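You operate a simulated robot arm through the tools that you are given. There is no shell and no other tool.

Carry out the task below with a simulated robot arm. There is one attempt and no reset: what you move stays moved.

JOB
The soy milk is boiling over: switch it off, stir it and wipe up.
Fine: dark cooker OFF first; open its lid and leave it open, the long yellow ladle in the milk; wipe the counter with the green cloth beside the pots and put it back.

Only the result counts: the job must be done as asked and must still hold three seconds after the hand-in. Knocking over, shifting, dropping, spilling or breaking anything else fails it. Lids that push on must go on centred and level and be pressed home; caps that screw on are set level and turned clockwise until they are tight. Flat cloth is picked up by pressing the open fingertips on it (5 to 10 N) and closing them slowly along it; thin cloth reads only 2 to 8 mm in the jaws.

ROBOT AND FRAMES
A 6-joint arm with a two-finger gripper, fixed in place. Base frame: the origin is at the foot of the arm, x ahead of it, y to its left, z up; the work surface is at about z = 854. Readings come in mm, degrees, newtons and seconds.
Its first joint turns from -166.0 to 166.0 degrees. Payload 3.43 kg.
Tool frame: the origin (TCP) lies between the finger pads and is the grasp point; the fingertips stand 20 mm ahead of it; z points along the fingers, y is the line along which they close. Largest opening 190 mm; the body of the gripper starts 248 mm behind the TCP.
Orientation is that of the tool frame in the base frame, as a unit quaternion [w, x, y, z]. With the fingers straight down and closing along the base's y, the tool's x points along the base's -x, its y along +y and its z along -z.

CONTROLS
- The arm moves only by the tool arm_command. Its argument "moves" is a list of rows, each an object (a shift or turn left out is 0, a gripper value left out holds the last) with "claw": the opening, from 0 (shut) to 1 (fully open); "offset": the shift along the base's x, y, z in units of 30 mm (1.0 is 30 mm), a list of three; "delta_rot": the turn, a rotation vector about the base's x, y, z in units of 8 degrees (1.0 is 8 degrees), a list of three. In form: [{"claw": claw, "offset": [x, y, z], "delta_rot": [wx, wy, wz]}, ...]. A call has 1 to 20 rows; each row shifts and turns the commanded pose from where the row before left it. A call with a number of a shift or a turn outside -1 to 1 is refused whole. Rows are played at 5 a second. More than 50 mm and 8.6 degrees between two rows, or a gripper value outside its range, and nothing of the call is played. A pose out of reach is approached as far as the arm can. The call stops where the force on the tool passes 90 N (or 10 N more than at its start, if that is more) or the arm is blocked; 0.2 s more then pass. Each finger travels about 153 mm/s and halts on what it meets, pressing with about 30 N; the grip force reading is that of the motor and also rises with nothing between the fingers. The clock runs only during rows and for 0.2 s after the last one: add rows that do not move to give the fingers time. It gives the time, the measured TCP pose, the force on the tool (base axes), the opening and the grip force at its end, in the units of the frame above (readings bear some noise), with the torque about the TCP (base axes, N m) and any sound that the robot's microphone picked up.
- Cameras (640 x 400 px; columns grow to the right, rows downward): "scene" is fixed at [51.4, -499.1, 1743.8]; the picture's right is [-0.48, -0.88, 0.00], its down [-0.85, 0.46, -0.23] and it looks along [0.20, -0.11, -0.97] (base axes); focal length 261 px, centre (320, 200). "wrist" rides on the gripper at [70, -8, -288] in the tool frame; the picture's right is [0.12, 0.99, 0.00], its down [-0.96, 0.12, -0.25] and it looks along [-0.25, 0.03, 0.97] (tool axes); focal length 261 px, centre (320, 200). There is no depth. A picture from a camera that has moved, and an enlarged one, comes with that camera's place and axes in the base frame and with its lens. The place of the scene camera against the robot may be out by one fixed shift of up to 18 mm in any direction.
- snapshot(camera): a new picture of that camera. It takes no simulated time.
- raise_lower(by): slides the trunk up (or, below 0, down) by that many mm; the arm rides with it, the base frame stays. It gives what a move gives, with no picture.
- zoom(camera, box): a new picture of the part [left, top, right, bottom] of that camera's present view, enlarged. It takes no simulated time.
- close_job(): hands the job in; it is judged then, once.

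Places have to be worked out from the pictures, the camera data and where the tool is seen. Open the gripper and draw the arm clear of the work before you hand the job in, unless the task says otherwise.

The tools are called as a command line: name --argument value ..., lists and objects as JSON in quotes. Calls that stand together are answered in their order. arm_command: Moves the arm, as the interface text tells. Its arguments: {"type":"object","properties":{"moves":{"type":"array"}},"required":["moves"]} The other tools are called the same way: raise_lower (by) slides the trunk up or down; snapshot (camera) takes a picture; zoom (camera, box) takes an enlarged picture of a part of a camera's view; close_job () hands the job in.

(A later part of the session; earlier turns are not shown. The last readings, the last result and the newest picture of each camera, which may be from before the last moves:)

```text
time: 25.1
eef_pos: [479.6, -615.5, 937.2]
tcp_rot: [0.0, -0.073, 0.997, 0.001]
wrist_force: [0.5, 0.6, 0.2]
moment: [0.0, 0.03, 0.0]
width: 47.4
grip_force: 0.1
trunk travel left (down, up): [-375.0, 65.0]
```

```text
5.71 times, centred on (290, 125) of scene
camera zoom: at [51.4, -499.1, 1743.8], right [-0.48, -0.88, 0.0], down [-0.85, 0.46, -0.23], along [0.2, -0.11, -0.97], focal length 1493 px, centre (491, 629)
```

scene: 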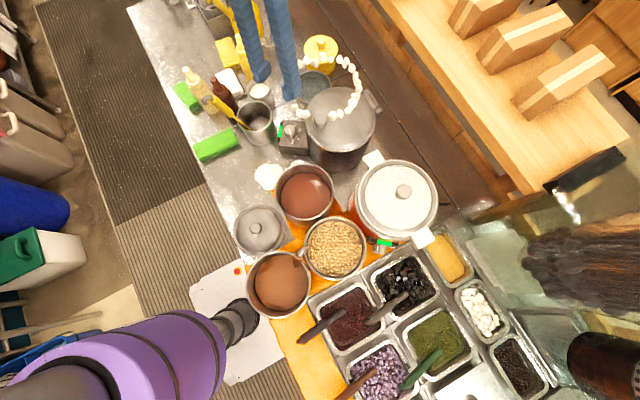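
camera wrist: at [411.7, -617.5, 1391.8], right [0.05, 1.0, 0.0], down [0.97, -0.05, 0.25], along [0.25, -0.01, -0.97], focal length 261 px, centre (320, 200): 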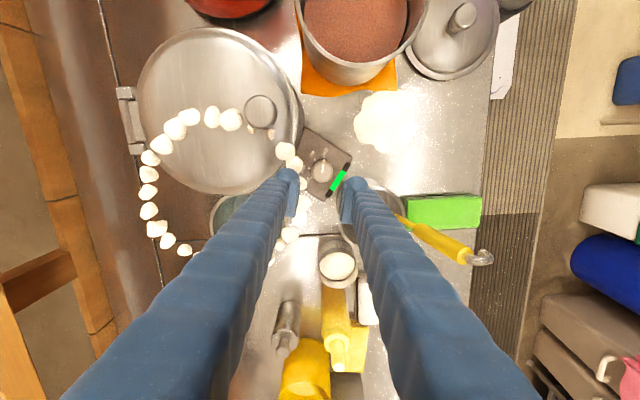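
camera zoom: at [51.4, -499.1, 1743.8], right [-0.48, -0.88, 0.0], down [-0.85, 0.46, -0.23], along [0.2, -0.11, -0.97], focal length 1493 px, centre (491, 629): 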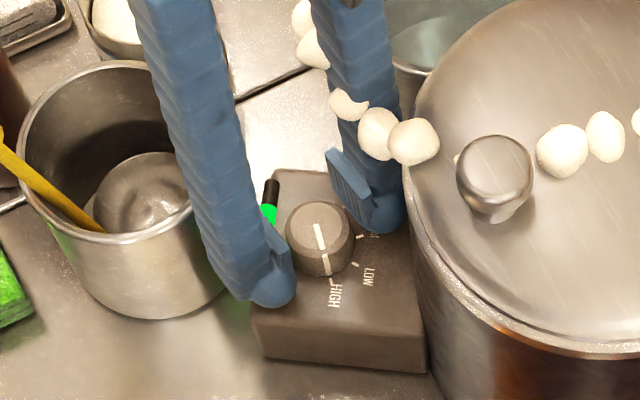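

No contact yet. One more 3 mm, then close the fingers slowly on the dial and read the width.

arm_command --moves '[{"offset": [0, 0, -0.1]}, {"offset": [0, 0, 0]}]'

arm_command --moves '[{"claw": 0.22}, {"claw": 0.2}, {"claw": 0.18}, {"claw": 0.16}, {"claw": 0.14}, {"claw": 0.12}, {"offset": [0, 0, 0]}]'

zoom --camera "scene" --box '[250, 90, 330, 160]'

zoom --camera "wrist" --box '[240, 100, 400, 240]'

```text
time: 25.7
eef_pos: [479.5, -614.3, 933.8]
tcp_rot: [0.0, -0.072, 0.997, 0.0]
wrist_force: [-0.8, -0.7, 5.6]
moment: [0.17, -0.03, 0.0]
width: 47.4
grip_force: 0.0
trunk travel left (down, up): [-375.0, 65.0]
```

```text
time: 27.3
eef_pos: [478.9, -617.5, 934.0]
tcp_rot: [0.001, -0.072, 0.997, -0.002]
wrist_force: [4.6, -16.2, 10.1]
moment: [-0.22, -0.12, 0.03]
width: 37.1
grip_force: 44.8
trunk travel left (down, up): [-375.0, 65.0]
```

```text
5.71 times, centred on (290, 125) of scene
camera zoom: at [51.4, -499.1, 1743.8], right [-0.48, -0.88, 0.0], down [-0.85, 0.46, -0.23], along [0.2, -0.11, -0.97], focal length 1493 px, centre (491, 629)
```

zoom: 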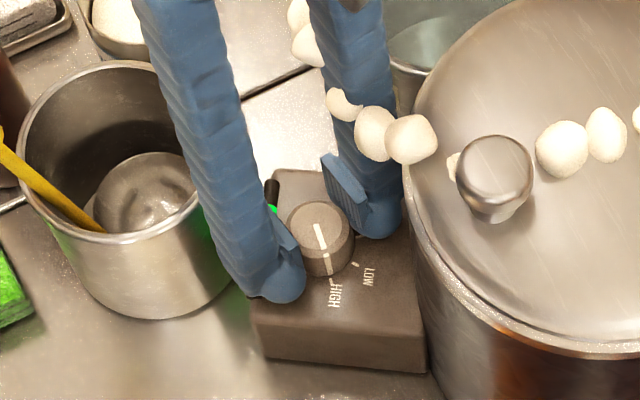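

```text
2.86 times, centred on (320, 170) of wrist
camera zoom: at [411.2, -634.7, 1221.2], right [-0.26, 0.97, 0.0], down [0.93, 0.25, 0.25], along [0.24, 0.06, -0.97], focal length 745 px, centre (320, 286)
```

zoom: 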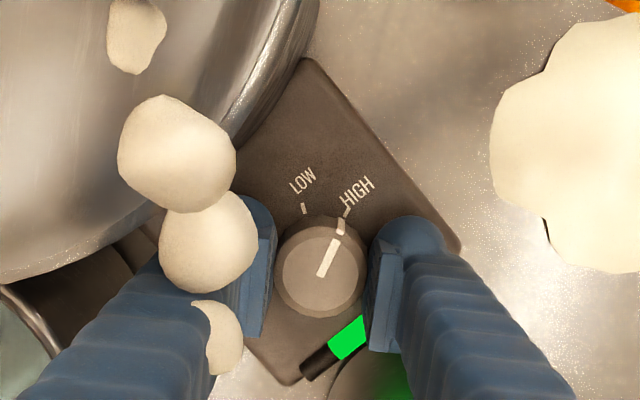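

The dial is held at 37 mm width. I lift ~1.5 mm to relieve the light touch underneath, ease -1.5 mm in y toward the dial axis, and begin the +z turn with 40° first.

arm_command --moves '[{"claw": 0.1, "offset": [0, -0.05, 0.05]}, {"claw": 0.08, "delta_rot": [0, 0, 0.5]}, {"delta_rot": [0, 0, 0.5]}, {"delta_rot": [0, 0, 0.5]}, {"delta_rot": [0, 0, 0.5]}, {"delta_rot": [0, 0, 0.5]}, {"delta_rot": [0, 0, 0.5]}, {"delta_rot": [0, 0, 0.5]}, {"delta_rot": [0, 0, 0.5]}, {"delta_rot": [0, 0, 0.5]}, {"delta_rot": [0, 0, 0.5]}, {"offset": [0, 0, 0]}]'

zoom --camera "scene" --box '[250, 90, 330, 160]'

zoom --camera "wrist" --box '[240, 100, 400, 240]'

```text
time: 29.9
eef_pos: [479.4, -616.1, 934.2]
tcp_rot: [0.0, -0.409, 0.912, 0.003]
wrist_force: [-2.4, 3.2, -22.3]
moment: [0.03, 0.03, -0.01]
width: 36.9
grip_force: 44.6
trunk travel left (down, up): [-375.0, 65.0]
```

```text
5.71 times, centred on (290, 125) of scene
camera zoom: at [51.4, -499.1, 1743.8], right [-0.48, -0.88, 0.0], down [-0.85, 0.46, -0.23], along [0.2, -0.11, -0.97], focal length 1493 px, centre (491, 629)
```

zoom: 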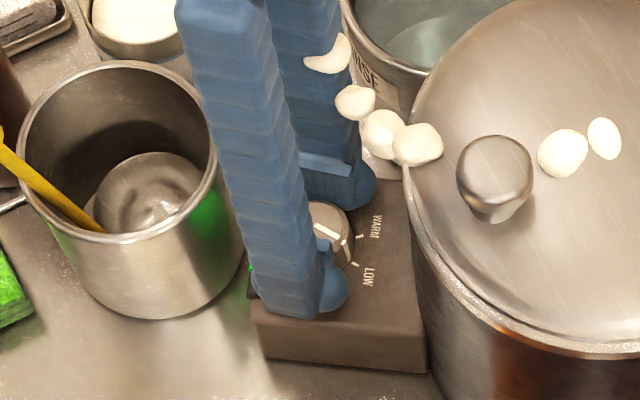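

```text
2.86 times, centred on (320, 170) of wrist
camera zoom: at [440.0, -675.2, 1221.3], right [-0.82, 0.57, 0.0], down [0.55, 0.79, 0.25], along [0.14, 0.21, -0.97], focal length 745 px, centre (320, 286)
```

zoom: 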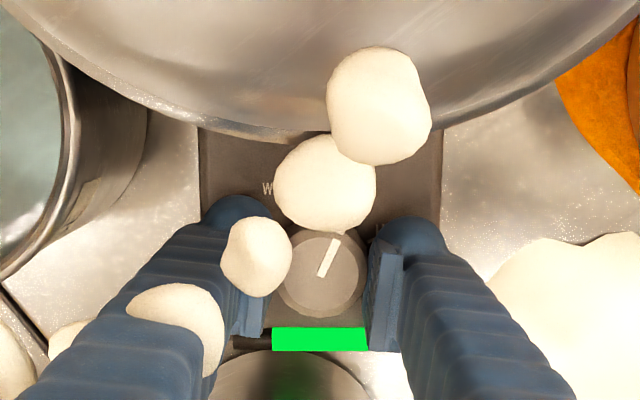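

The dial is turning with the fingers (pointer now near LOW) with almost no torque. I relieve 1 mm of upward pull and turn another 40°.

arm_command --moves '[{"offset": [0, 0, -0.03], "delta_rot": [0, 0, 0.5]}, {"delta_rot": [0, 0, 0.5]}, {"delta_rot": [0, 0, 0.5]}, {"delta_rot": [0, 0, 0.5]}, {"delta_rot": [0, 0, 0.5]}, {"delta_rot": [0, 0, 0.5]}, {"delta_rot": [0, 0, 0.5]}, {"delta_rot": [0, 0, 0.5]}, {"delta_rot": [0, 0, 0.5]}, {"delta_rot": [0, 0, 0.5]}, {"offset": [0, 0, 0]}]'

zoom --camera "scene" --box '[250, 90, 330, 160]'

zoom --camera "wrist" --box '[240, 100, 400, 240]'

```text
time: 32.3
eef_pos: [479.5, -614.4, 935.4]
tcp_rot: [0.001, -0.697, 0.717, 0.0]
wrist_force: [-14.5, 16.1, -16.9]
moment: [-0.03, 0.07, -0.01]
width: 36.9
grip_force: 45.4
trunk travel left (down, up): [-375.0, 65.0]
```

```text
5.71 times, centred on (290, 125) of scene
camera zoom: at [51.4, -499.1, 1743.8], right [-0.48, -0.88, 0.0], down [-0.85, 0.46, -0.23], along [0.2, -0.11, -0.97], focal length 1493 px, centre (491, 629)
```

zoom: 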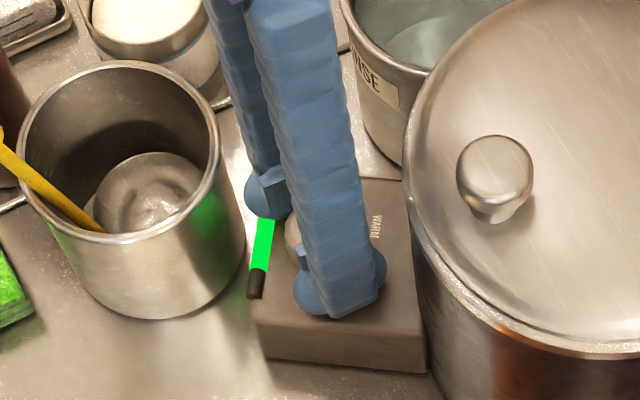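

```text
2.86 times, centred on (320, 170) of wrist
camera zoom: at [485.4, -686.8, 1221.4], right [-1.0, -0.09, 0.0], down [-0.09, 0.96, 0.25], along [-0.02, 0.25, -0.97], focal length 745 px, centre (320, 286)
```

zoom: 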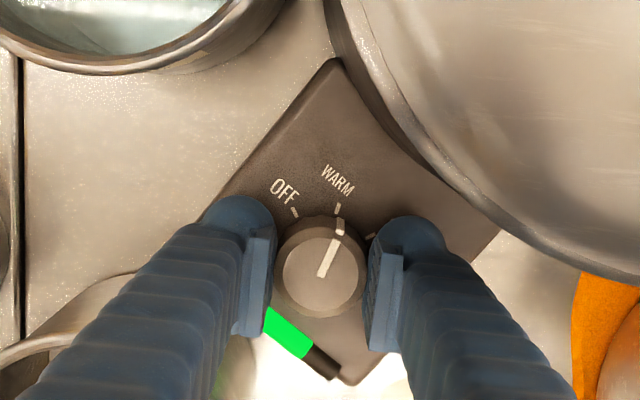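

The foam has disappeared and the pointer is at about WARM. I release, rotate back ~64° in the clear sector, and get ready to regrip for the last step to OFF.

arm_command --moves '[{"claw": 0.2}, {"claw": 0.245}, {"offset": [0, 0, 0.1]}, {"delta_rot": [0, 0, -1]}, {"delta_rot": [0, 0, -1]}, {"delta_rot": [0, 0, -1]}, {"delta_rot": [0, 0, -1]}, {"delta_rot": [0, 0, -1]}, {"delta_rot": [0, 0, -1]}, {"delta_rot": [0, 0, -1]}, {"delta_rot": [0, 0, -1]}, {"offset": [0, 0, 0]}]'

zoom --camera "wrist" --box '[240, 100, 400, 240]'

zoom --camera "scene" --box '[250, 90, 330, 160]'

```text
time: 34.9
eef_pos: [481.2, -616.1, 937.0]
tcp_rot: [0.001, -0.21, 0.978, 0.0]
wrist_force: [0.8, 0.0, -0.3]
moment: [-0.01, 0.02, 0.04]
width: 46.6
grip_force: 0.1
trunk travel left (down, up): [-375.0, 65.0]
```

```text
2.86 times, centred on (320, 170) of wrist
camera zoom: at [419.8, -653.9, 1224.4], right [-0.52, 0.86, 0.0], down [0.83, 0.5, 0.25], along [0.21, 0.13, -0.97], focal length 745 px, centre (320, 286)
```

zoom: 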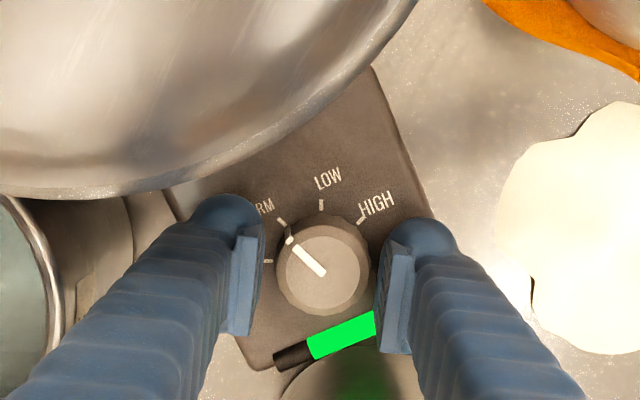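

```text
5.71 times, centred on (290, 125) of scene
camera zoom: at [51.4, -499.1, 1743.8], right [-0.48, -0.88, 0.0], down [-0.85, 0.46, -0.23], along [0.2, -0.11, -0.97], focal length 1493 px, centre (491, 629)
```

zoom: 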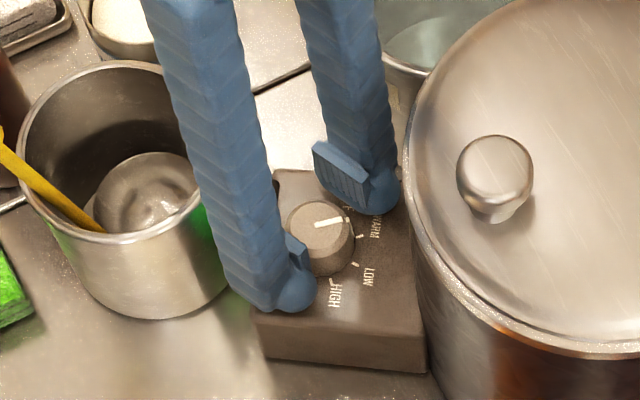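

Pointer is at WARM, about 45° short of OFF. I lower 2 mm, regrip and turn about +44°.

arm_command --moves '[{"offset": [-0.03, 0, -0.07]}, {"claw": 0.2}, {"claw": 0.17}, {"claw": 0.14}, {"claw": 0.1}, {"offset": [0, 0, 0]}]'

arm_command --moves '[{"claw": 0.08, "delta_rot": [0, 0, 0.5]}, {"delta_rot": [0, 0, 0.5]}, {"delta_rot": [0, 0, 0.5]}, {"delta_rot": [0, 0, 0.5]}, {"delta_rot": [0, 0, 0.5]}, {"delta_rot": [0, 0, 0.5]}, {"delta_rot": [0, 0, 0.5]}, {"delta_rot": [0, 0, 0.5]}, {"delta_rot": [0, 0, 0.5]}, {"delta_rot": [0, 0, 0.5]}, {"delta_rot": [0, 0, 0.5]}, {"offset": [0, 0, 0]}]'

zoom --camera "wrist" --box '[240, 100, 400, 240]'

zoom --camera "scene" --box '[250, 90, 330, 160]'

```text
time: 36.3
eef_pos: [478.2, -615.7, 935.2]
tcp_rot: [0.0, -0.21, 0.978, 0.0]
wrist_force: [-0.2, 2.3, -0.6]
moment: [-0.01, -0.01, -0.02]
width: 37.4
grip_force: 45.2
trunk travel left (down, up): [-375.0, 65.0]
```

```text
time: 38.9
eef_pos: [478.6, -615.8, 935.2]
tcp_rot: [0.0, -0.562, 0.827, 0.001]
wrist_force: [-2.3, 3.9, -13.8]
moment: [0.03, 0.02, 0.0]
width: 37.4
grip_force: 45.2
trunk travel left (down, up): [-375.0, 65.0]
```

```text
2.86 times, centred on (320, 170) of wrist
camera zoom: at [461.2, -685.4, 1222.5], right [-0.97, 0.26, 0.0], down [0.25, 0.94, 0.25], along [0.06, 0.24, -0.97], focal length 745 px, centre (320, 286)
```

zoom: 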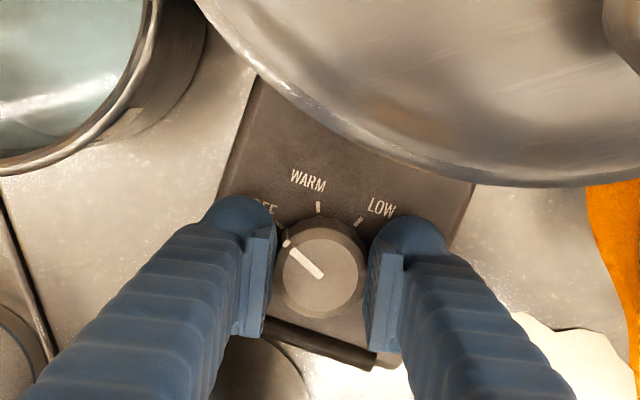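

```text
5.71 times, centred on (290, 125) of scene
camera zoom: at [51.4, -499.1, 1743.8], right [-0.48, -0.88, 0.0], down [-0.85, 0.46, -0.23], along [0.2, -0.11, -0.97], focal length 1493 px, centre (491, 629)
```

zoom: 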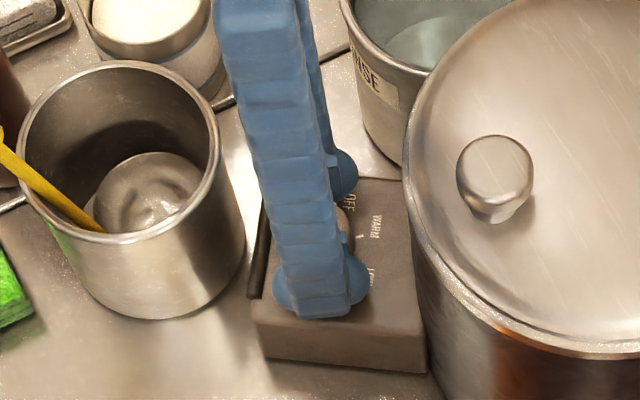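

The green light has gone out: the dark cooker is OFF. I release the dial, rise clear and check the pointer against the OFF mark.

arm_command --moves '[{"claw": 0.2}, {"claw": 0.245}, {"offset": [0, 0, 0.5]}, {"offset": [0, 0, 1]}, {"offset": [0, 0, 1]}, {"offset": [0, 0, 1]}, {"offset": [0, 0, 1]}, {"offset": [0, 0, 1]}, {"offset": [0, 0, 0]}]'

zoom --camera "wrist" --box '[280, 130, 360, 200]'

zoom --camera "scene" --box '[264, 110, 320, 160]'

snapshot --camera "scene"

```text
time: 40.9
eef_pos: [481.4, -618.2, 1102.1]
tcp_rot: [-0.001, -0.561, 0.827, 0.0]
wrist_force: [0.2, -0.5, -0.9]
moment: [0.02, 0.06, 0.0]
width: 46.4
grip_force: 0.1
trunk travel left (down, up): [-375.0, 65.0]
```

```text
5.71 times, centred on (320, 165) of wrist
camera zoom: at [463.1, -688.3, 1390.5], right [-0.97, 0.26, 0.0], down [0.25, 0.94, 0.25], along [0.06, 0.24, -0.97], focal length 1489 px, centre (320, 400)
```

zoom: 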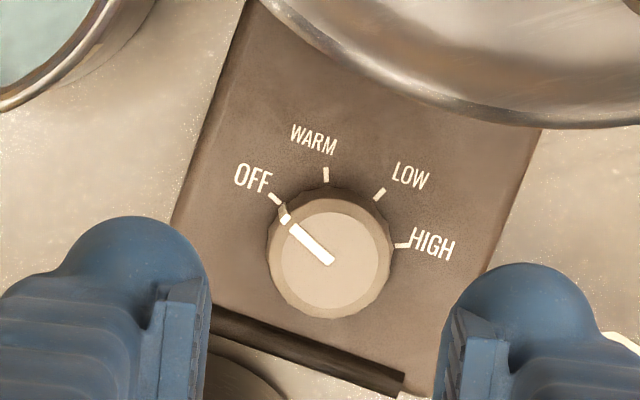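

```text
8.00 times, centred on (292, 135) of scene
camera zoom: at [51.4, -499.1, 1743.8], right [-0.48, -0.88, 0.0], down [-0.85, 0.46, -0.23], along [0.2, -0.11, -0.97], focal length 2091 px, centre (544, 720)
```

zoom: 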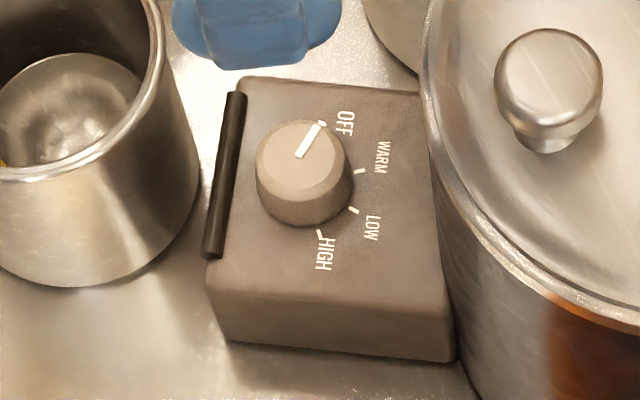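

```text
taken
```

scene: 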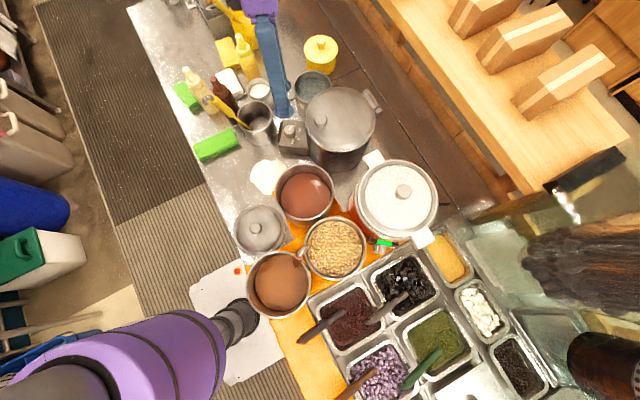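

The pointer is exactly at OFF and the light is dark. Now the lid: I rise, turn the closing axis to lie along x (parallel to the hinge axis), and move over the lid knob near [388,-686] for a close view.

arm_command --moves '[{"offset": [0, 0, 1], "claw": 0.4}, {"offset": [0, 0, 1], "delta_rot": [0, 0, 0.9]}, {"offset": [0, 0, 1], "delta_rot": [0, 0, 0.9]}, {"offset": [0, 0, 1], "delta_rot": [0, 0, 0.9]}, {"offset": [-1, -0.6, 0]}, {"offset": [-1, -0.6, 0]}, {"offset": [-1, -1, 0]}, {"offset": [-0.1, -0.07, 0]}, {"offset": [0, 0, 0]}]'

snapshot --camera "wrist"

zoom --camera "wrist" --box '[240, 100, 400, 220]'

zoom --camera "scene" --box '[290, 70, 400, 180]'

```text
time: 42.9
eef_pos: [386.1, -684.1, 1223.4]
tcp_rot: [0.0, -0.706, 0.708, 0.0]
wrist_force: [-0.6, -0.7, -0.7]
moment: [-0.07, 0.0, -0.01]
width: 76.0
grip_force: 0.1
trunk travel left (down, up): [-375.0, 65.0]
```

```text
taken
camera wrist: at [393.7, -754.8, 1510.6], right [-0.99, -0.12, 0.0], down [-0.11, 0.96, 0.25], along [-0.03, 0.25, -0.97], focal length 261 px, centre (320, 200)
```

wrist: 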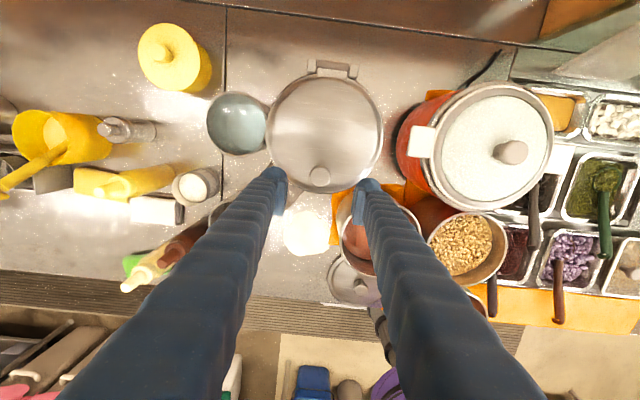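

```text
3.33 times, centred on (320, 160) of wrist
camera zoom: at [393.7, -754.8, 1510.6], right [-0.99, -0.12, 0.0], down [-0.11, 0.96, 0.25], along [-0.03, 0.25, -0.97], focal length 869 px, centre (320, 333)
```

zoom: 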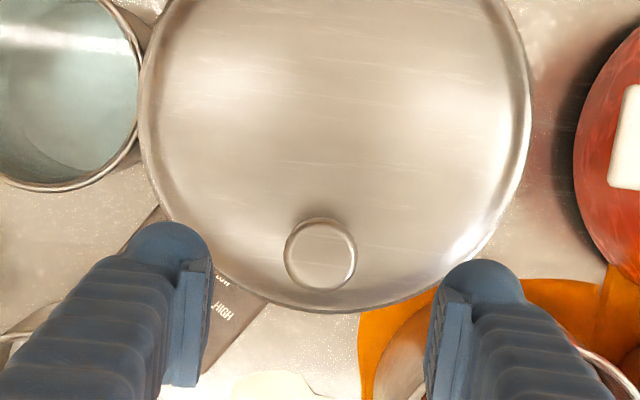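

```text
3.64 times, centred on (345, 125) of scene
camera zoom: at [51.4, -499.1, 1743.8], right [-0.48, -0.88, 0.0], down [-0.85, 0.46, -0.23], along [0.2, -0.11, -0.97], focal length 950 px, centre (229, 473)
```

zoom: 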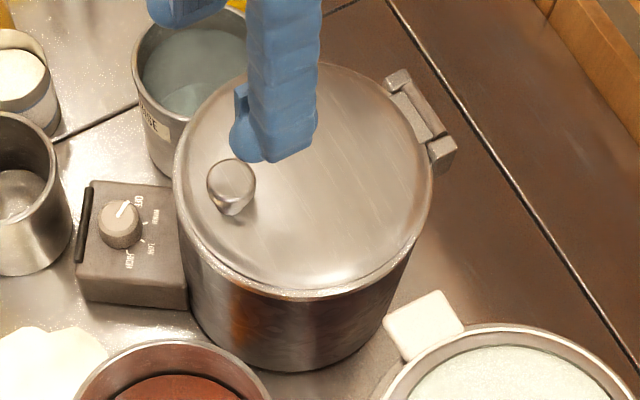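

Knob top is at about [386.3,-684.5,1077] and the hinge near y = -862, z ≈ 1030, so the knob will end near y ≈ -905…-935, at the edge of reach. I test in the air how far out the arm goes with the tool vertical.

arm_command --moves '[{"offset": [0, -1, 0.3]}, {"offset": [0, -1, 0]}, {"offset": [0, -1, 0]}, {"offset": [0, -1, 0]}, {"offset": [0, -1, 0]}, {"offset": [0, -1, 0]}, {"offset": [0, -1, 0]}, {"offset": [0, -0.5, 0]}, {"offset": [0, 0, 0]}]'

arm_command --moves '[{"offset": [0, -1, 0]}, {"offset": [0, -0.5, 0]}, {"offset": [0, 0, 0]}]'

snapshot --camera "wrist"

snapshot --camera "scene"

```text
time: 44.9
eef_pos: [383.4, -906.1, 1228.4]
tcp_rot: [0.0, -0.707, 0.708, -0.001]
wrist_force: [-0.5, 0.6, 1.2]
moment: [0.02, 0.0, 0.01]
width: 76.0
grip_force: 0.1
trunk travel left (down, up): [-375.0, 65.0]
```

```text
time: 45.7
eef_pos: [377.5, -910.2, 1226.0]
tcp_rot: [0.0, -0.706, 0.708, 0.0]
wrist_force: [0.4, 0.9, 0.2]
moment: [-0.02, 0.0, 0.02]
width: 75.7
grip_force: 0.1
out of reach, approached as far as the arm can: row 1, 2
trunk travel left (down, up): [-375.0, 65.0]
```

```text
taken
camera wrist: at [385.8, -981.3, 1512.5], right [-0.99, -0.12, 0.0], down [-0.11, 0.96, 0.25], along [-0.03, 0.25, -0.97], focal length 261 px, centre (320, 200)
```

wrist: 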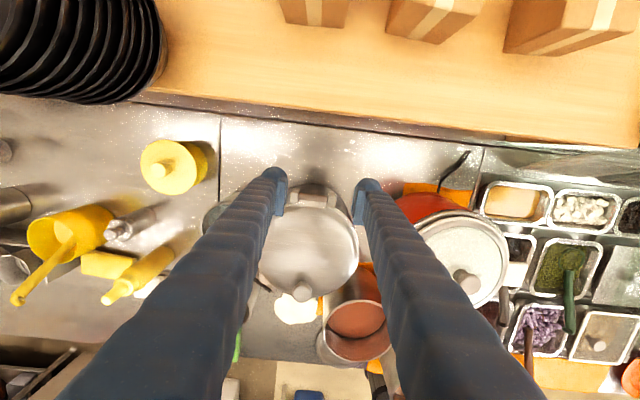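

```text
taken
```

scene: 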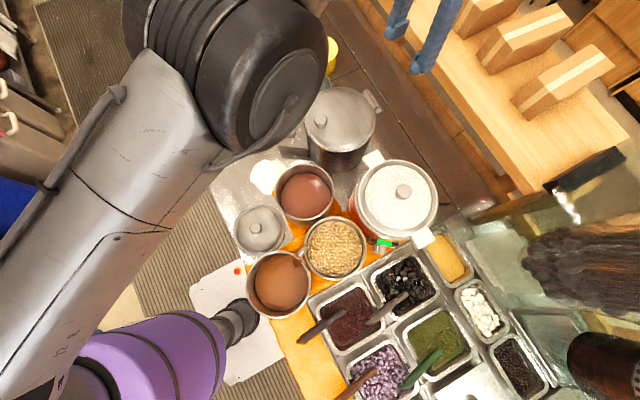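

Reach ends around y = -910 with the tool vertical, so near the end I'll tilt the tool a few degrees to gain reach. I return over the knob, keeping high.

arm_command --moves '[{"offset": [0.2, 1, 0]}, {"offset": [0, 1, 0]}, {"offset": [0, 1, 0]}, {"offset": [0, 1, 0]}, {"offset": [0, 1, 0]}, {"offset": [0, 1, 0]}, {"offset": [0, 1, 0]}, {"offset": [0, 0.5, 0]}, {"offset": [0, 0, 0]}]'

zoom --camera "wrist" --box '[240, 100, 400, 220]'

```text
time: 47.7
eef_pos: [382.8, -685.7, 1226.0]
tcp_rot: [0.0, -0.706, 0.708, -0.001]
wrist_force: [0.3, -0.2, -0.3]
moment: [0.02, -0.01, 0.04]
width: 76.0
grip_force: 0.1
trunk travel left (down, up): [-375.0, 65.0]
```

```text
3.33 times, centred on (320, 160) of wrist
camera zoom: at [392.2, -756.5, 1513.0], right [-0.99, -0.12, 0.0], down [-0.11, 0.96, 0.25], along [-0.03, 0.25, -0.97], focal length 869 px, centre (320, 333)
```

zoom: 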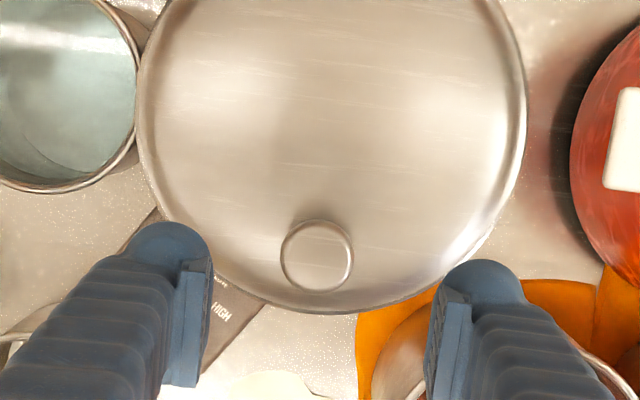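

TCP is at [384.4,-686.5]; knob at [386.3,-684.5]. I shift 2 mm each way and descend so that the fingers straddle the knob, tips staying above the lid.

arm_command --moves '[{"offset": [0.06, 0.07, -1]}, {"offset": [0, 0, -1]}, {"offset": [0, 0, -1]}, {"offset": [0, 0, -0.6]}, {"offset": [0, 0, -0.5]}, {"offset": [0, 0, 0]}]'

zoom --camera "wrist" --box '[240, 120, 400, 240]'

zoom --camera "scene" --box '[290, 70, 400, 180]'

```text
time: 49.1
eef_pos: [387.0, -681.6, 1103.4]
tcp_rot: [0.001, -0.706, 0.708, 0.0]
wrist_force: [-0.4, -0.3, 0.4]
moment: [0.01, -0.04, -0.01]
width: 75.9
grip_force: 0.1
trunk travel left (down, up): [-375.0, 65.0]
```

```text
3.33 times, centred on (320, 180) of wrist
camera zoom: at [395.5, -753.2, 1390.5], right [-0.99, -0.12, 0.0], down [-0.11, 0.96, 0.25], along [-0.03, 0.25, -0.97], focal length 869 px, centre (320, 267)
```

zoom: 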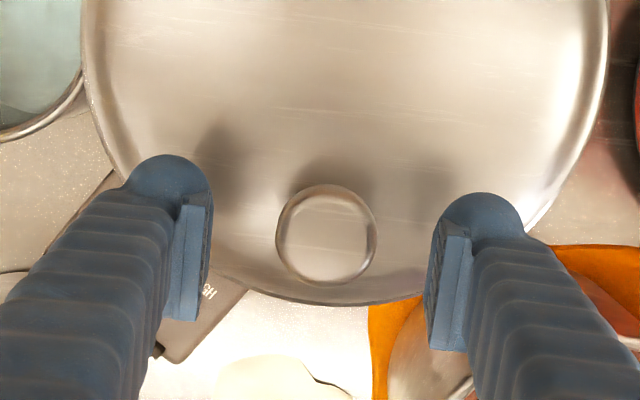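

```text
3.64 times, centred on (345, 125) of scene
camera zoom: at [51.4, -499.1, 1743.8], right [-0.48, -0.88, 0.0], down [-0.85, 0.46, -0.23], along [0.2, -0.11, -0.97], focal length 950 px, centre (229, 473)
```

zoom: 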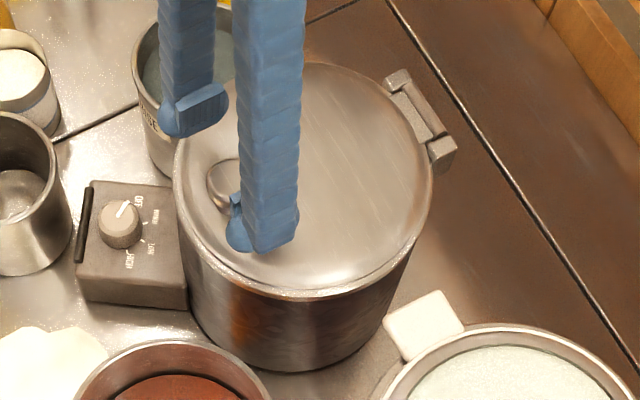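

Knob reads [385.5,-685] versus TCP [387.7,-683]. I shift -2 mm each way, lower 27 mm and close on the knob gently.

arm_command --moves '[{"offset": [-0.06, -0.05, -0.4]}, {"offset": [0, 0, -0.3]}, {"offset": [0, 0, -0.2]}, {"offset": [0, 0, 0]}]'

arm_command --moves '[{"claw": 0.33}, {"claw": 0.27}, {"claw": 0.22}, {"claw": 0.19}, {"claw": 0.16}, {"claw": 0.12}, {"offset": [0, 0, 0]}]'

zoom --camera "wrist" --box '[240, 120, 400, 240]'

zoom --camera "scene" --box '[290, 70, 400, 180]'

```text
time: 50.1
eef_pos: [385.4, -683.0, 1077.0]
tcp_rot: [-0.001, -0.707, 0.707, 0.0]
wrist_force: [1.2, -0.3, -0.4]
moment: [0.04, 0.01, 0.0]
width: 75.7
grip_force: 0.1
trunk travel left (down, up): [-375.0, 65.0]
```

```text
time: 51.7
eef_pos: [383.5, -682.3, 1075.9]
tcp_rot: [0.0, -0.706, 0.708, 0.0]
wrist_force: [3.3, 1.1, 0.1]
moment: [-0.02, -0.03, 0.01]
width: 36.9
grip_force: 44.9
trunk travel left (down, up): [-375.0, 65.0]
```

```text
3.33 times, centred on (320, 180) of wrist
camera zoom: at [393.4, -754.0, 1363.3], right [-0.99, -0.12, 0.0], down [-0.11, 0.96, 0.25], along [-0.03, 0.25, -0.97], focal length 869 px, centre (320, 267)
```

zoom: 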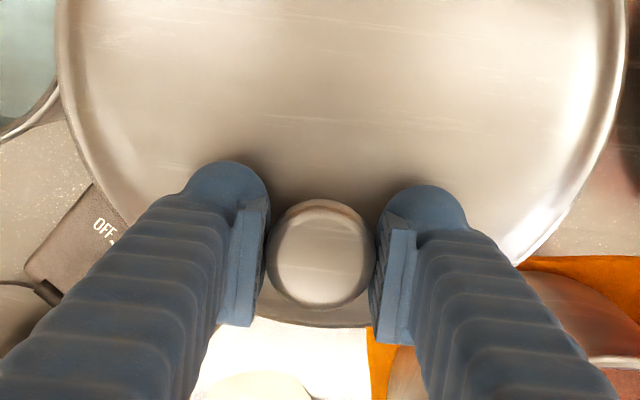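

```text
3.64 times, centred on (345, 125) of scene
camera zoom: at [51.4, -499.1, 1743.8], right [-0.48, -0.88, 0.0], down [-0.85, 0.46, -0.23], along [0.2, -0.11, -0.97], focal length 950 px, centre (229, 473)
```

zoom: 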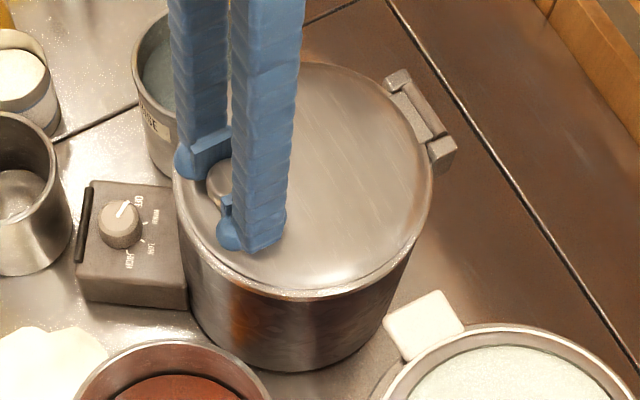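

The knob is held at 36.9 mm. I begin lifting along the arc about the hinge: first 8°, then check force and picture.

arm_command --moves '[{"claw": 0.08, "offset": [0, -0.12, 0.407]}, {"offset": [0, -0.147, 0.4]}, {"offset": [0, 0, 0]}]'

zoom --camera "scene" --box '[290, 70, 400, 180]'

```text
time: 52.5
eef_pos: [385.0, -688.6, 1100.5]
tcp_rot: [0.001, -0.706, 0.708, 0.001]
wrist_force: [-2.7, 15.8, -6.2]
moment: [1.29, 0.06, 0.0]
width: 36.4
grip_force: 45.0
trunk travel left (down, up): [-375.0, 65.0]
```

```text
3.64 times, centred on (345, 125) of scene
camera zoom: at [51.4, -499.1, 1743.8], right [-0.48, -0.88, 0.0], down [-0.85, 0.46, -0.23], along [0.2, -0.11, -0.97], focal length 950 px, centre (229, 473)
```

zoom: 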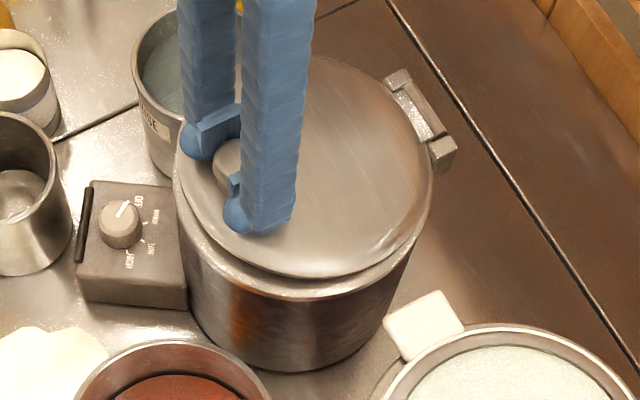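

The lid is lifting; a +y reaction of 16 N says the true arc goes a little less toward -y than mine. I continue with a smaller y component and check again.

arm_command --moves '[{"offset": [0, -0.1, 0.39]}, {"offset": [0, -0.14, 0.37]}, {"offset": [0, 0, 0]}]'

```text
time: 53.3
eef_pos: [384.3, -698.0, 1122.8]
tcp_rot: [-0.001, -0.706, 0.708, 0.0]
wrist_force: [-5.9, 6.6, -4.8]
moment: [0.89, 0.11, 0.0]
width: 36.4
grip_force: 45.6
trunk travel left (down, up): [-375.0, 65.0]
```

Forces are low (6 N) and the torque is dropping. I continue the arc to about 32°.

arm_command --moves '[{"offset": [0, -0.21, 0.36]}, {"offset": [0, -0.24, 0.34]}, {"offset": [0, 0, 0]}]'

arm_command --moves '[{"offset": [0, -0.27, 0.32]}, {"offset": [0, -0.29, 0.3]}, {"offset": [0, 0, 0]}]'

zoom --camera "scene" --box '[290, 50, 400, 180]'

```text
time: 54.1
eef_pos: [385.0, -712.0, 1144.6]
tcp_rot: [0.0, -0.706, 0.708, 0.001]
wrist_force: [-9.2, 15.4, 0.5]
moment: [1.17, 0.13, 0.05]
width: 36.8
grip_force: 44.9
trunk travel left (down, up): [-375.0, 65.0]
```

```text
time: 54.9
eef_pos: [384.3, -730.5, 1165.1]
tcp_rot: [0.0, -0.706, 0.708, -0.001]
wrist_force: [-6.9, 15.3, 3.7]
moment: [1.05, 0.07, 0.0]
width: 36.7
grip_force: 45.4
trunk travel left (down, up): [-375.0, 65.0]
```

```text
3.08 times, centred on (345, 115) of scene
camera zoom: at [51.4, -499.1, 1743.8], right [-0.48, -0.88, 0.0], down [-0.85, 0.46, -0.23], along [0.2, -0.11, -0.97], focal length 804 px, centre (243, 462)
```

zoom: 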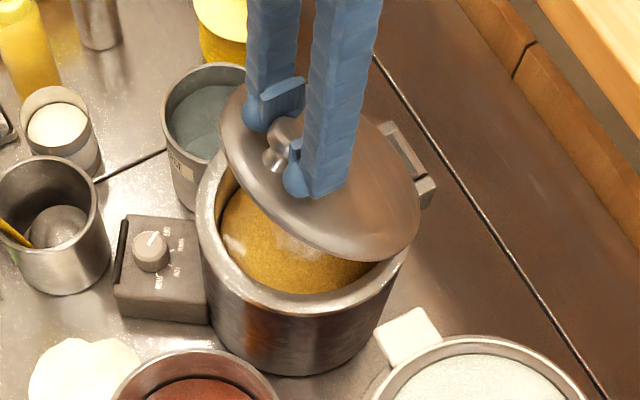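

The lid is about 35° open and the soy milk is visible inside. The measured points fit a hinge at y ≈ -850, z ≈ 1045 with radius 169.5 mm; I follow that arc on to about 55°.

arm_command --moves '[{"offset": [0, -0.363, 0.33]}, {"offset": [0, -0.393, 0.3]}, {"offset": [0, -0.417, 0.267]}, {"offset": [0, -0.437, 0.227]}, {"offset": [0, 0, 0]}]'

zoom --camera "scene" --box '[290, 30, 400, 180]'

```text
time: 56.1
eef_pos: [384.7, -779.7, 1196.4]
tcp_rot: [-0.001, -0.706, 0.708, -0.001]
wrist_force: [0.2, -0.7, 0.2]
moment: [-0.28, 0.15, 0.05]
width: 34.8
grip_force: 44.8
trunk travel left (down, up): [-375.0, 65.0]
```

```text
2.67 times, centred on (345, 105) of scene
camera zoom: at [51.4, -499.1, 1743.8], right [-0.48, -0.88, 0.0], down [-0.85, 0.46, -0.23], along [0.2, -0.11, -0.97], focal length 697 px, centre (253, 453)
```

zoom: 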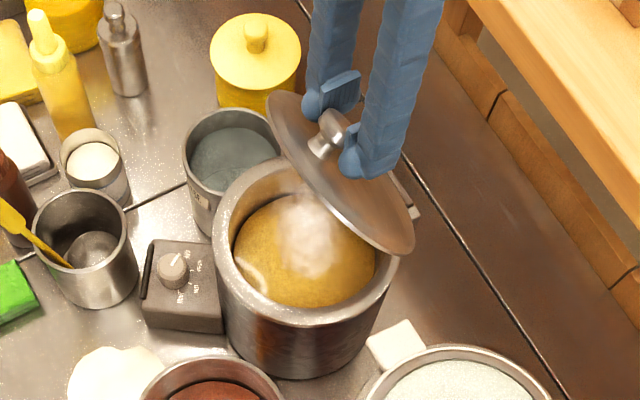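

Lid is ~55° open, forces near zero, but the width fell to 34.8 mm. I check the grip closely in the wrist view.

zoom --camera "wrist" --box '[240, 120, 400, 240]'

zoom --camera "scene" --box '[330, 50, 390, 100]'

```text
3.33 times, centred on (320, 180) of wrist
camera zoom: at [393.2, -850.4, 1483.8], right [-0.99, -0.12, 0.0], down [-0.11, 0.96, 0.25], along [-0.03, 0.24, -0.97], focal length 869 px, centre (320, 267)
```

zoom: 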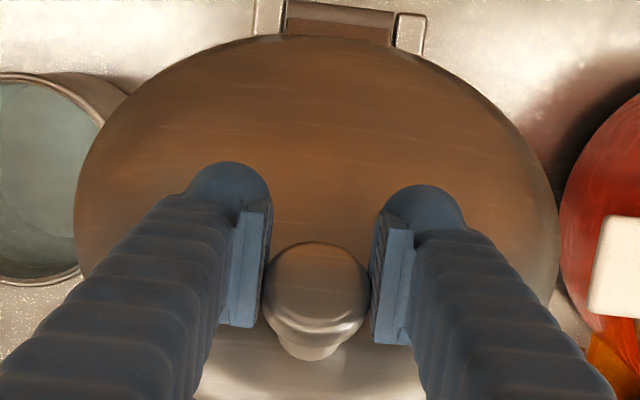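

```text
8.00 times, centred on (360, 75) of scene
camera zoom: at [51.4, -499.1, 1743.8], right [-0.48, -0.88, 0.0], down [-0.85, 0.46, -0.23], along [0.2, -0.11, -0.97], focal length 2091 px, centre (0, 1200)
```

zoom: 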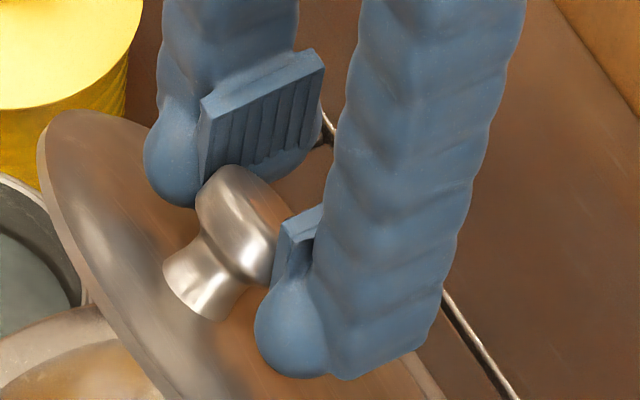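

The knob has crept about 12 mm toward the +y edge of the pads but is still well inside them; the lid is at about 52°. I refit the path so the grip re-centres gently while opening, and go on in short stages.

arm_command --moves '[{"offset": [0, -0.405, 0.217]}, {"offset": [0, -0.42, 0.177]}, {"offset": [0, 0, 0]}]'

zoom --camera "wrist" --box '[240, 120, 400, 240]'

zoom --camera "scene" --box '[330, 40, 390, 100]'

```text
time: 56.9
eef_pos: [384.7, -802.0, 1208.0]
tcp_rot: [0.001, -0.706, 0.708, 0.002]
wrist_force: [3.4, 2.7, -16.6]
moment: [1.0, 0.03, -0.01]
width: 34.2
grip_force: 45.0
trunk travel left (down, up): [-375.0, 65.0]
```

```text
3.33 times, centred on (320, 180) of wrist
camera zoom: at [393.7, -874.4, 1494.3], right [-0.99, -0.12, 0.0], down [-0.11, 0.96, 0.25], along [-0.03, 0.25, -0.97], focal length 869 px, centre (320, 267)
```

zoom: 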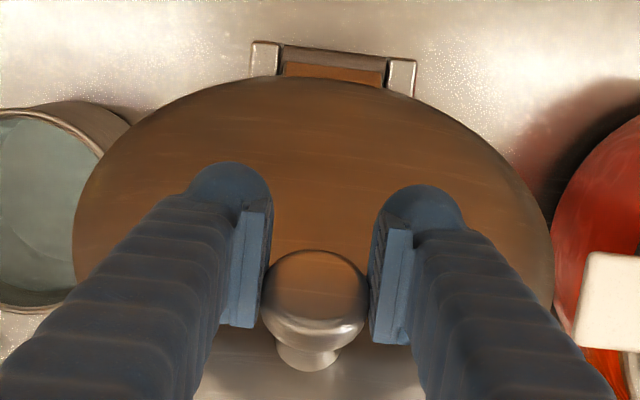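

```text
6.67 times, centred on (360, 70) of scene
camera zoom: at [51.4, -499.1, 1743.8], right [-0.48, -0.88, 0.0], down [-0.85, 0.46, -0.23], along [0.2, -0.11, -0.97], focal length 1742 px, centre (53, 1067)
```

zoom: 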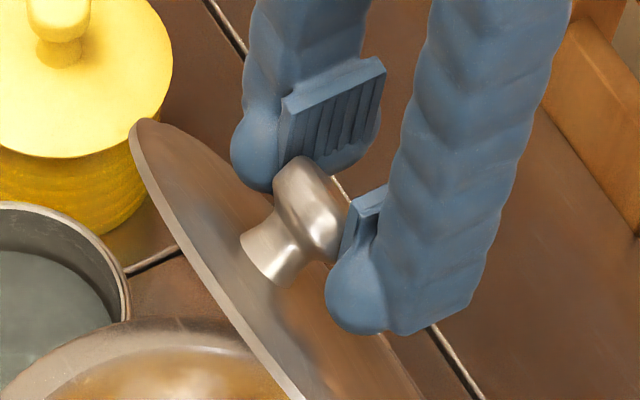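

The lid is ~60° open; the reaction shows I'm ~3 mm too far out radially and the cap sits at the pads' lower corner. I correct inward and take single small tangential steps with force checks.

arm_command --moves '[{"offset": [0, -0.02, -0.08]}, {"offset": [0, -0.23, 0.08]}, {"offset": [0, -0.23, 0.07]}, {"offset": [0, 0, 0]}]'

zoom --camera "scene" --box '[330, 40, 390, 100]'

zoom --camera "wrist" --box '[240, 120, 400, 240]'

```text
time: 57.9
eef_pos: [384.4, -815.9, 1211.1]
tcp_rot: [0.0, -0.706, 0.708, -0.001]
wrist_force: [5.3, 8.4, 3.5]
moment: [1.24, 0.02, -0.05]
width: 34.3
grip_force: 45.3
trunk travel left (down, up): [-375.0, 65.0]
```

```text
6.67 times, centred on (360, 70) of scene
camera zoom: at [51.4, -499.1, 1743.8], right [-0.48, -0.88, 0.0], down [-0.85, 0.46, -0.23], along [0.2, -0.11, -0.97], focal length 1742 px, centre (53, 1067)
```

zoom: 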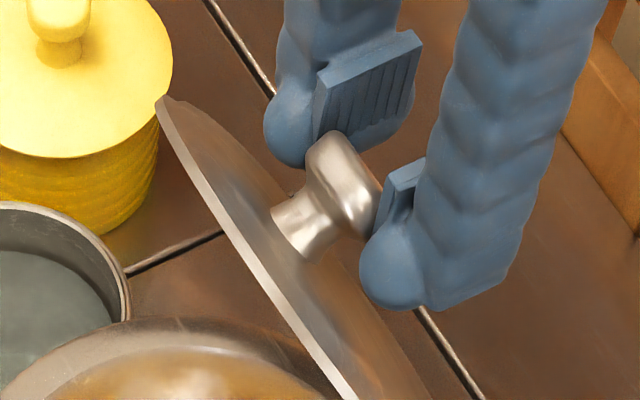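

```text
3.33 times, centred on (320, 180) of wrist
camera zoom: at [393.3, -886.5, 1499.3], right [-0.99, -0.12, 0.0], down [-0.11, 0.96, 0.25], along [-0.03, 0.25, -0.97], focal length 869 px, centre (320, 267)
```

zoom: 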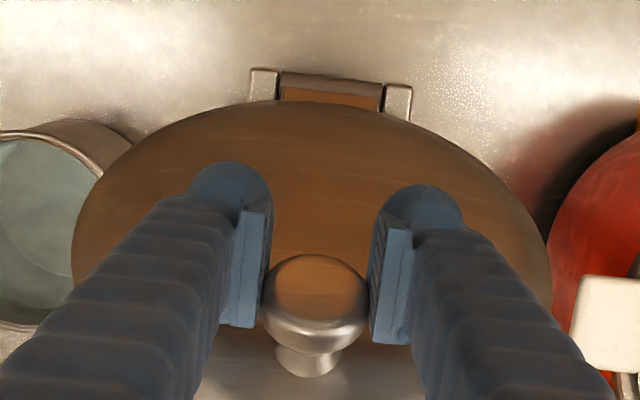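

Resistance is small and mainly pad friction; the knob is still in the pads. I continue in 5° steps, correcting ~1 mm outward.

arm_command --moves '[{"offset": [0, -0.23, 0.08]}, {"offset": [0, -0.23, 0.065]}, {"offset": [0, 0, 0]}]'

zoom --camera "wrist" --box '[240, 120, 400, 240]'

zoom --camera "scene" --box '[330, 30, 400, 100]'

```text
time: 58.7
eef_pos: [384.5, -829.1, 1215.6]
tcp_rot: [0.0, -0.706, 0.708, 0.0]
wrist_force: [5.3, 8.9, 4.5]
moment: [1.06, 0.02, 0.01]
width: 34.3
grip_force: 45.5
trunk travel left (down, up): [-375.0, 65.0]
```

```text
3.33 times, centred on (320, 180) of wrist
camera zoom: at [393.4, -901.3, 1503.4], right [-0.99, -0.12, 0.0], down [-0.11, 0.96, 0.25], along [-0.03, 0.25, -0.97], focal length 869 px, centre (320, 267)
```

zoom: 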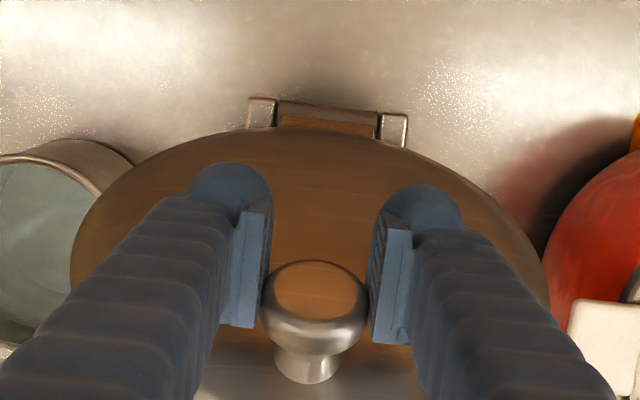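

```text
5.71 times, centred on (365, 65) of scene
camera zoom: at [51.4, -499.1, 1743.8], right [-0.48, -0.88, 0.0], down [-0.85, 0.46, -0.23], along [0.2, -0.11, -0.97], focal length 1493 px, centre (63, 971)
```

zoom: 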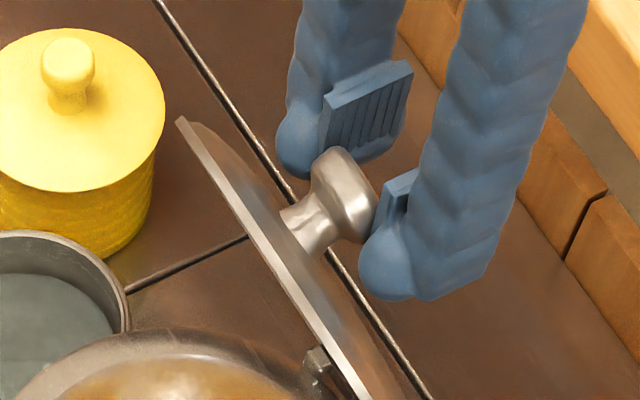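

Lid about 70° open, grip steady (34.3 mm, forces < 10 N). Next two steps.

arm_command --moves '[{"offset": [0, -0.235, 0.055]}, {"offset": [0, -0.235, 0.05]}, {"offset": [0, 0, 0]}]'

arm_command --moves '[{"offset": [0, -0.24, 0.03]}, {"offset": [0, -0.24, 0.02]}, {"offset": [0, 0, 0]}]'

zoom --camera "wrist" --box '[240, 120, 400, 240]'

zoom --camera "scene" --box '[330, 30, 400, 100]'

```text
time: 59.5
eef_pos: [384.6, -844.3, 1217.6]
tcp_rot: [0.0, -0.706, 0.708, 0.001]
wrist_force: [4.8, 9.9, 3.4]
moment: [1.27, 0.0, -0.03]
width: 34.0
grip_force: 45.1
trunk travel left (down, up): [-375.0, 65.0]
```

```text
time: 60.3
eef_pos: [384.7, -859.5, 1220.9]
tcp_rot: [-0.001, -0.706, 0.708, 0.0]
wrist_force: [8.6, 6.7, 8.8]
moment: [0.95, 0.02, -0.12]
width: 34.2
grip_force: 45.3
trunk travel left (down, up): [-375.0, 65.0]
```

```text
3.33 times, centred on (320, 180) of wrist
camera zoom: at [393.2, -930.2, 1507.8], right [-0.99, -0.12, 0.0], down [-0.11, 0.96, 0.25], along [-0.03, 0.24, -0.97], focal length 869 px, centre (320, 267)
```

zoom: 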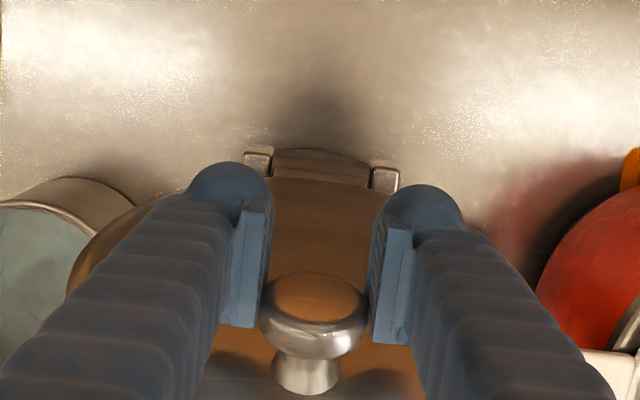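

```text
5.71 times, centred on (365, 65) of scene
camera zoom: at [51.4, -499.1, 1743.8], right [-0.48, -0.88, 0.0], down [-0.85, 0.46, -0.23], along [0.2, -0.11, -0.97], focal length 1493 px, centre (63, 971)
```

zoom: 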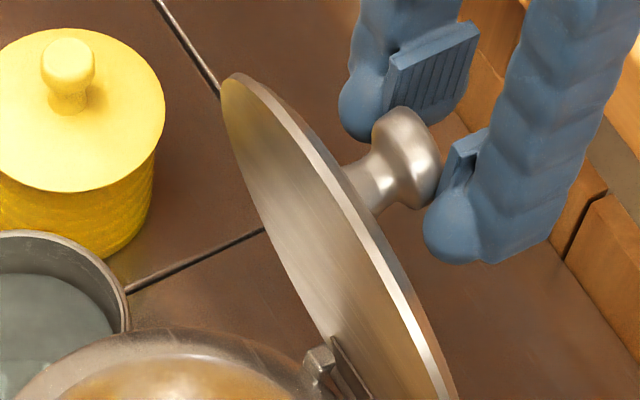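

The lid is about 80° open. Continue two more steps, keeping slightly higher, and check again.

arm_command --moves '[{"offset": [0, -0.24, 0.05]}, {"offset": [0, -0.24, 0.01]}, {"offset": [0, 0, 0]}]'

zoom --camera "wrist" --box '[240, 120, 400, 240]'

zoom --camera "scene" --box '[330, 20, 410, 110]'

```text
time: 61.1
eef_pos: [385.3, -872.8, 1221.1]
tcp_rot: [-0.001, -0.707, 0.708, 0.0]
wrist_force: [13.2, 8.3, 3.8]
moment: [1.13, -0.01, -0.2]
width: 34.2
grip_force: 45.1
trunk travel left (down, up): [-375.0, 65.0]
```

```text
3.33 times, centred on (320, 180) of wrist
camera zoom: at [393.5, -943.7, 1508.0], right [-0.99, -0.12, 0.0], down [-0.11, 0.96, 0.25], along [-0.03, 0.25, -0.97], focal length 869 px, centre (320, 267)
```

zoom: 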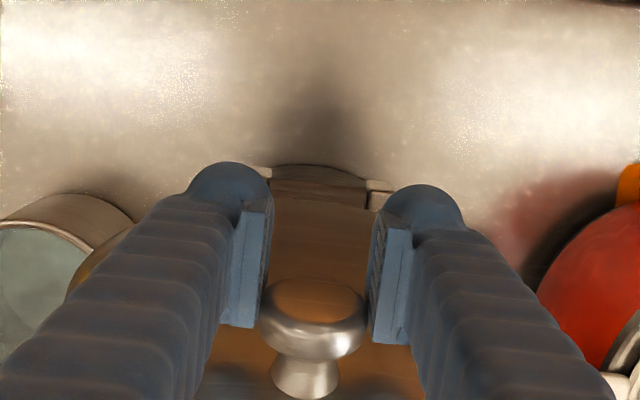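

```text
4.44 times, centred on (370, 65) of scene
camera zoom: at [51.4, -499.1, 1743.8], right [-0.48, -0.88, 0.0], down [-0.85, 0.46, -0.23], along [0.2, -0.11, -0.97], focal length 1162 px, centre (98, 800)
```

zoom: 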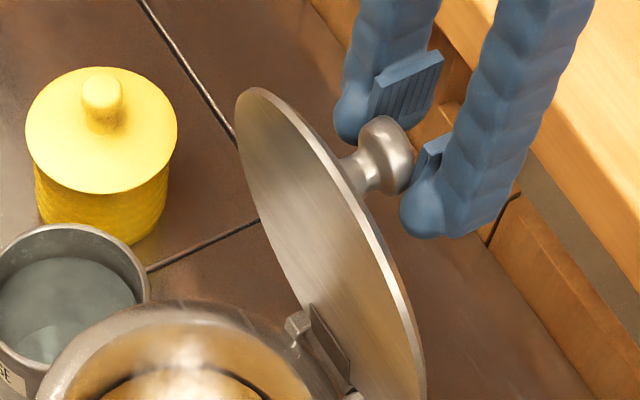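

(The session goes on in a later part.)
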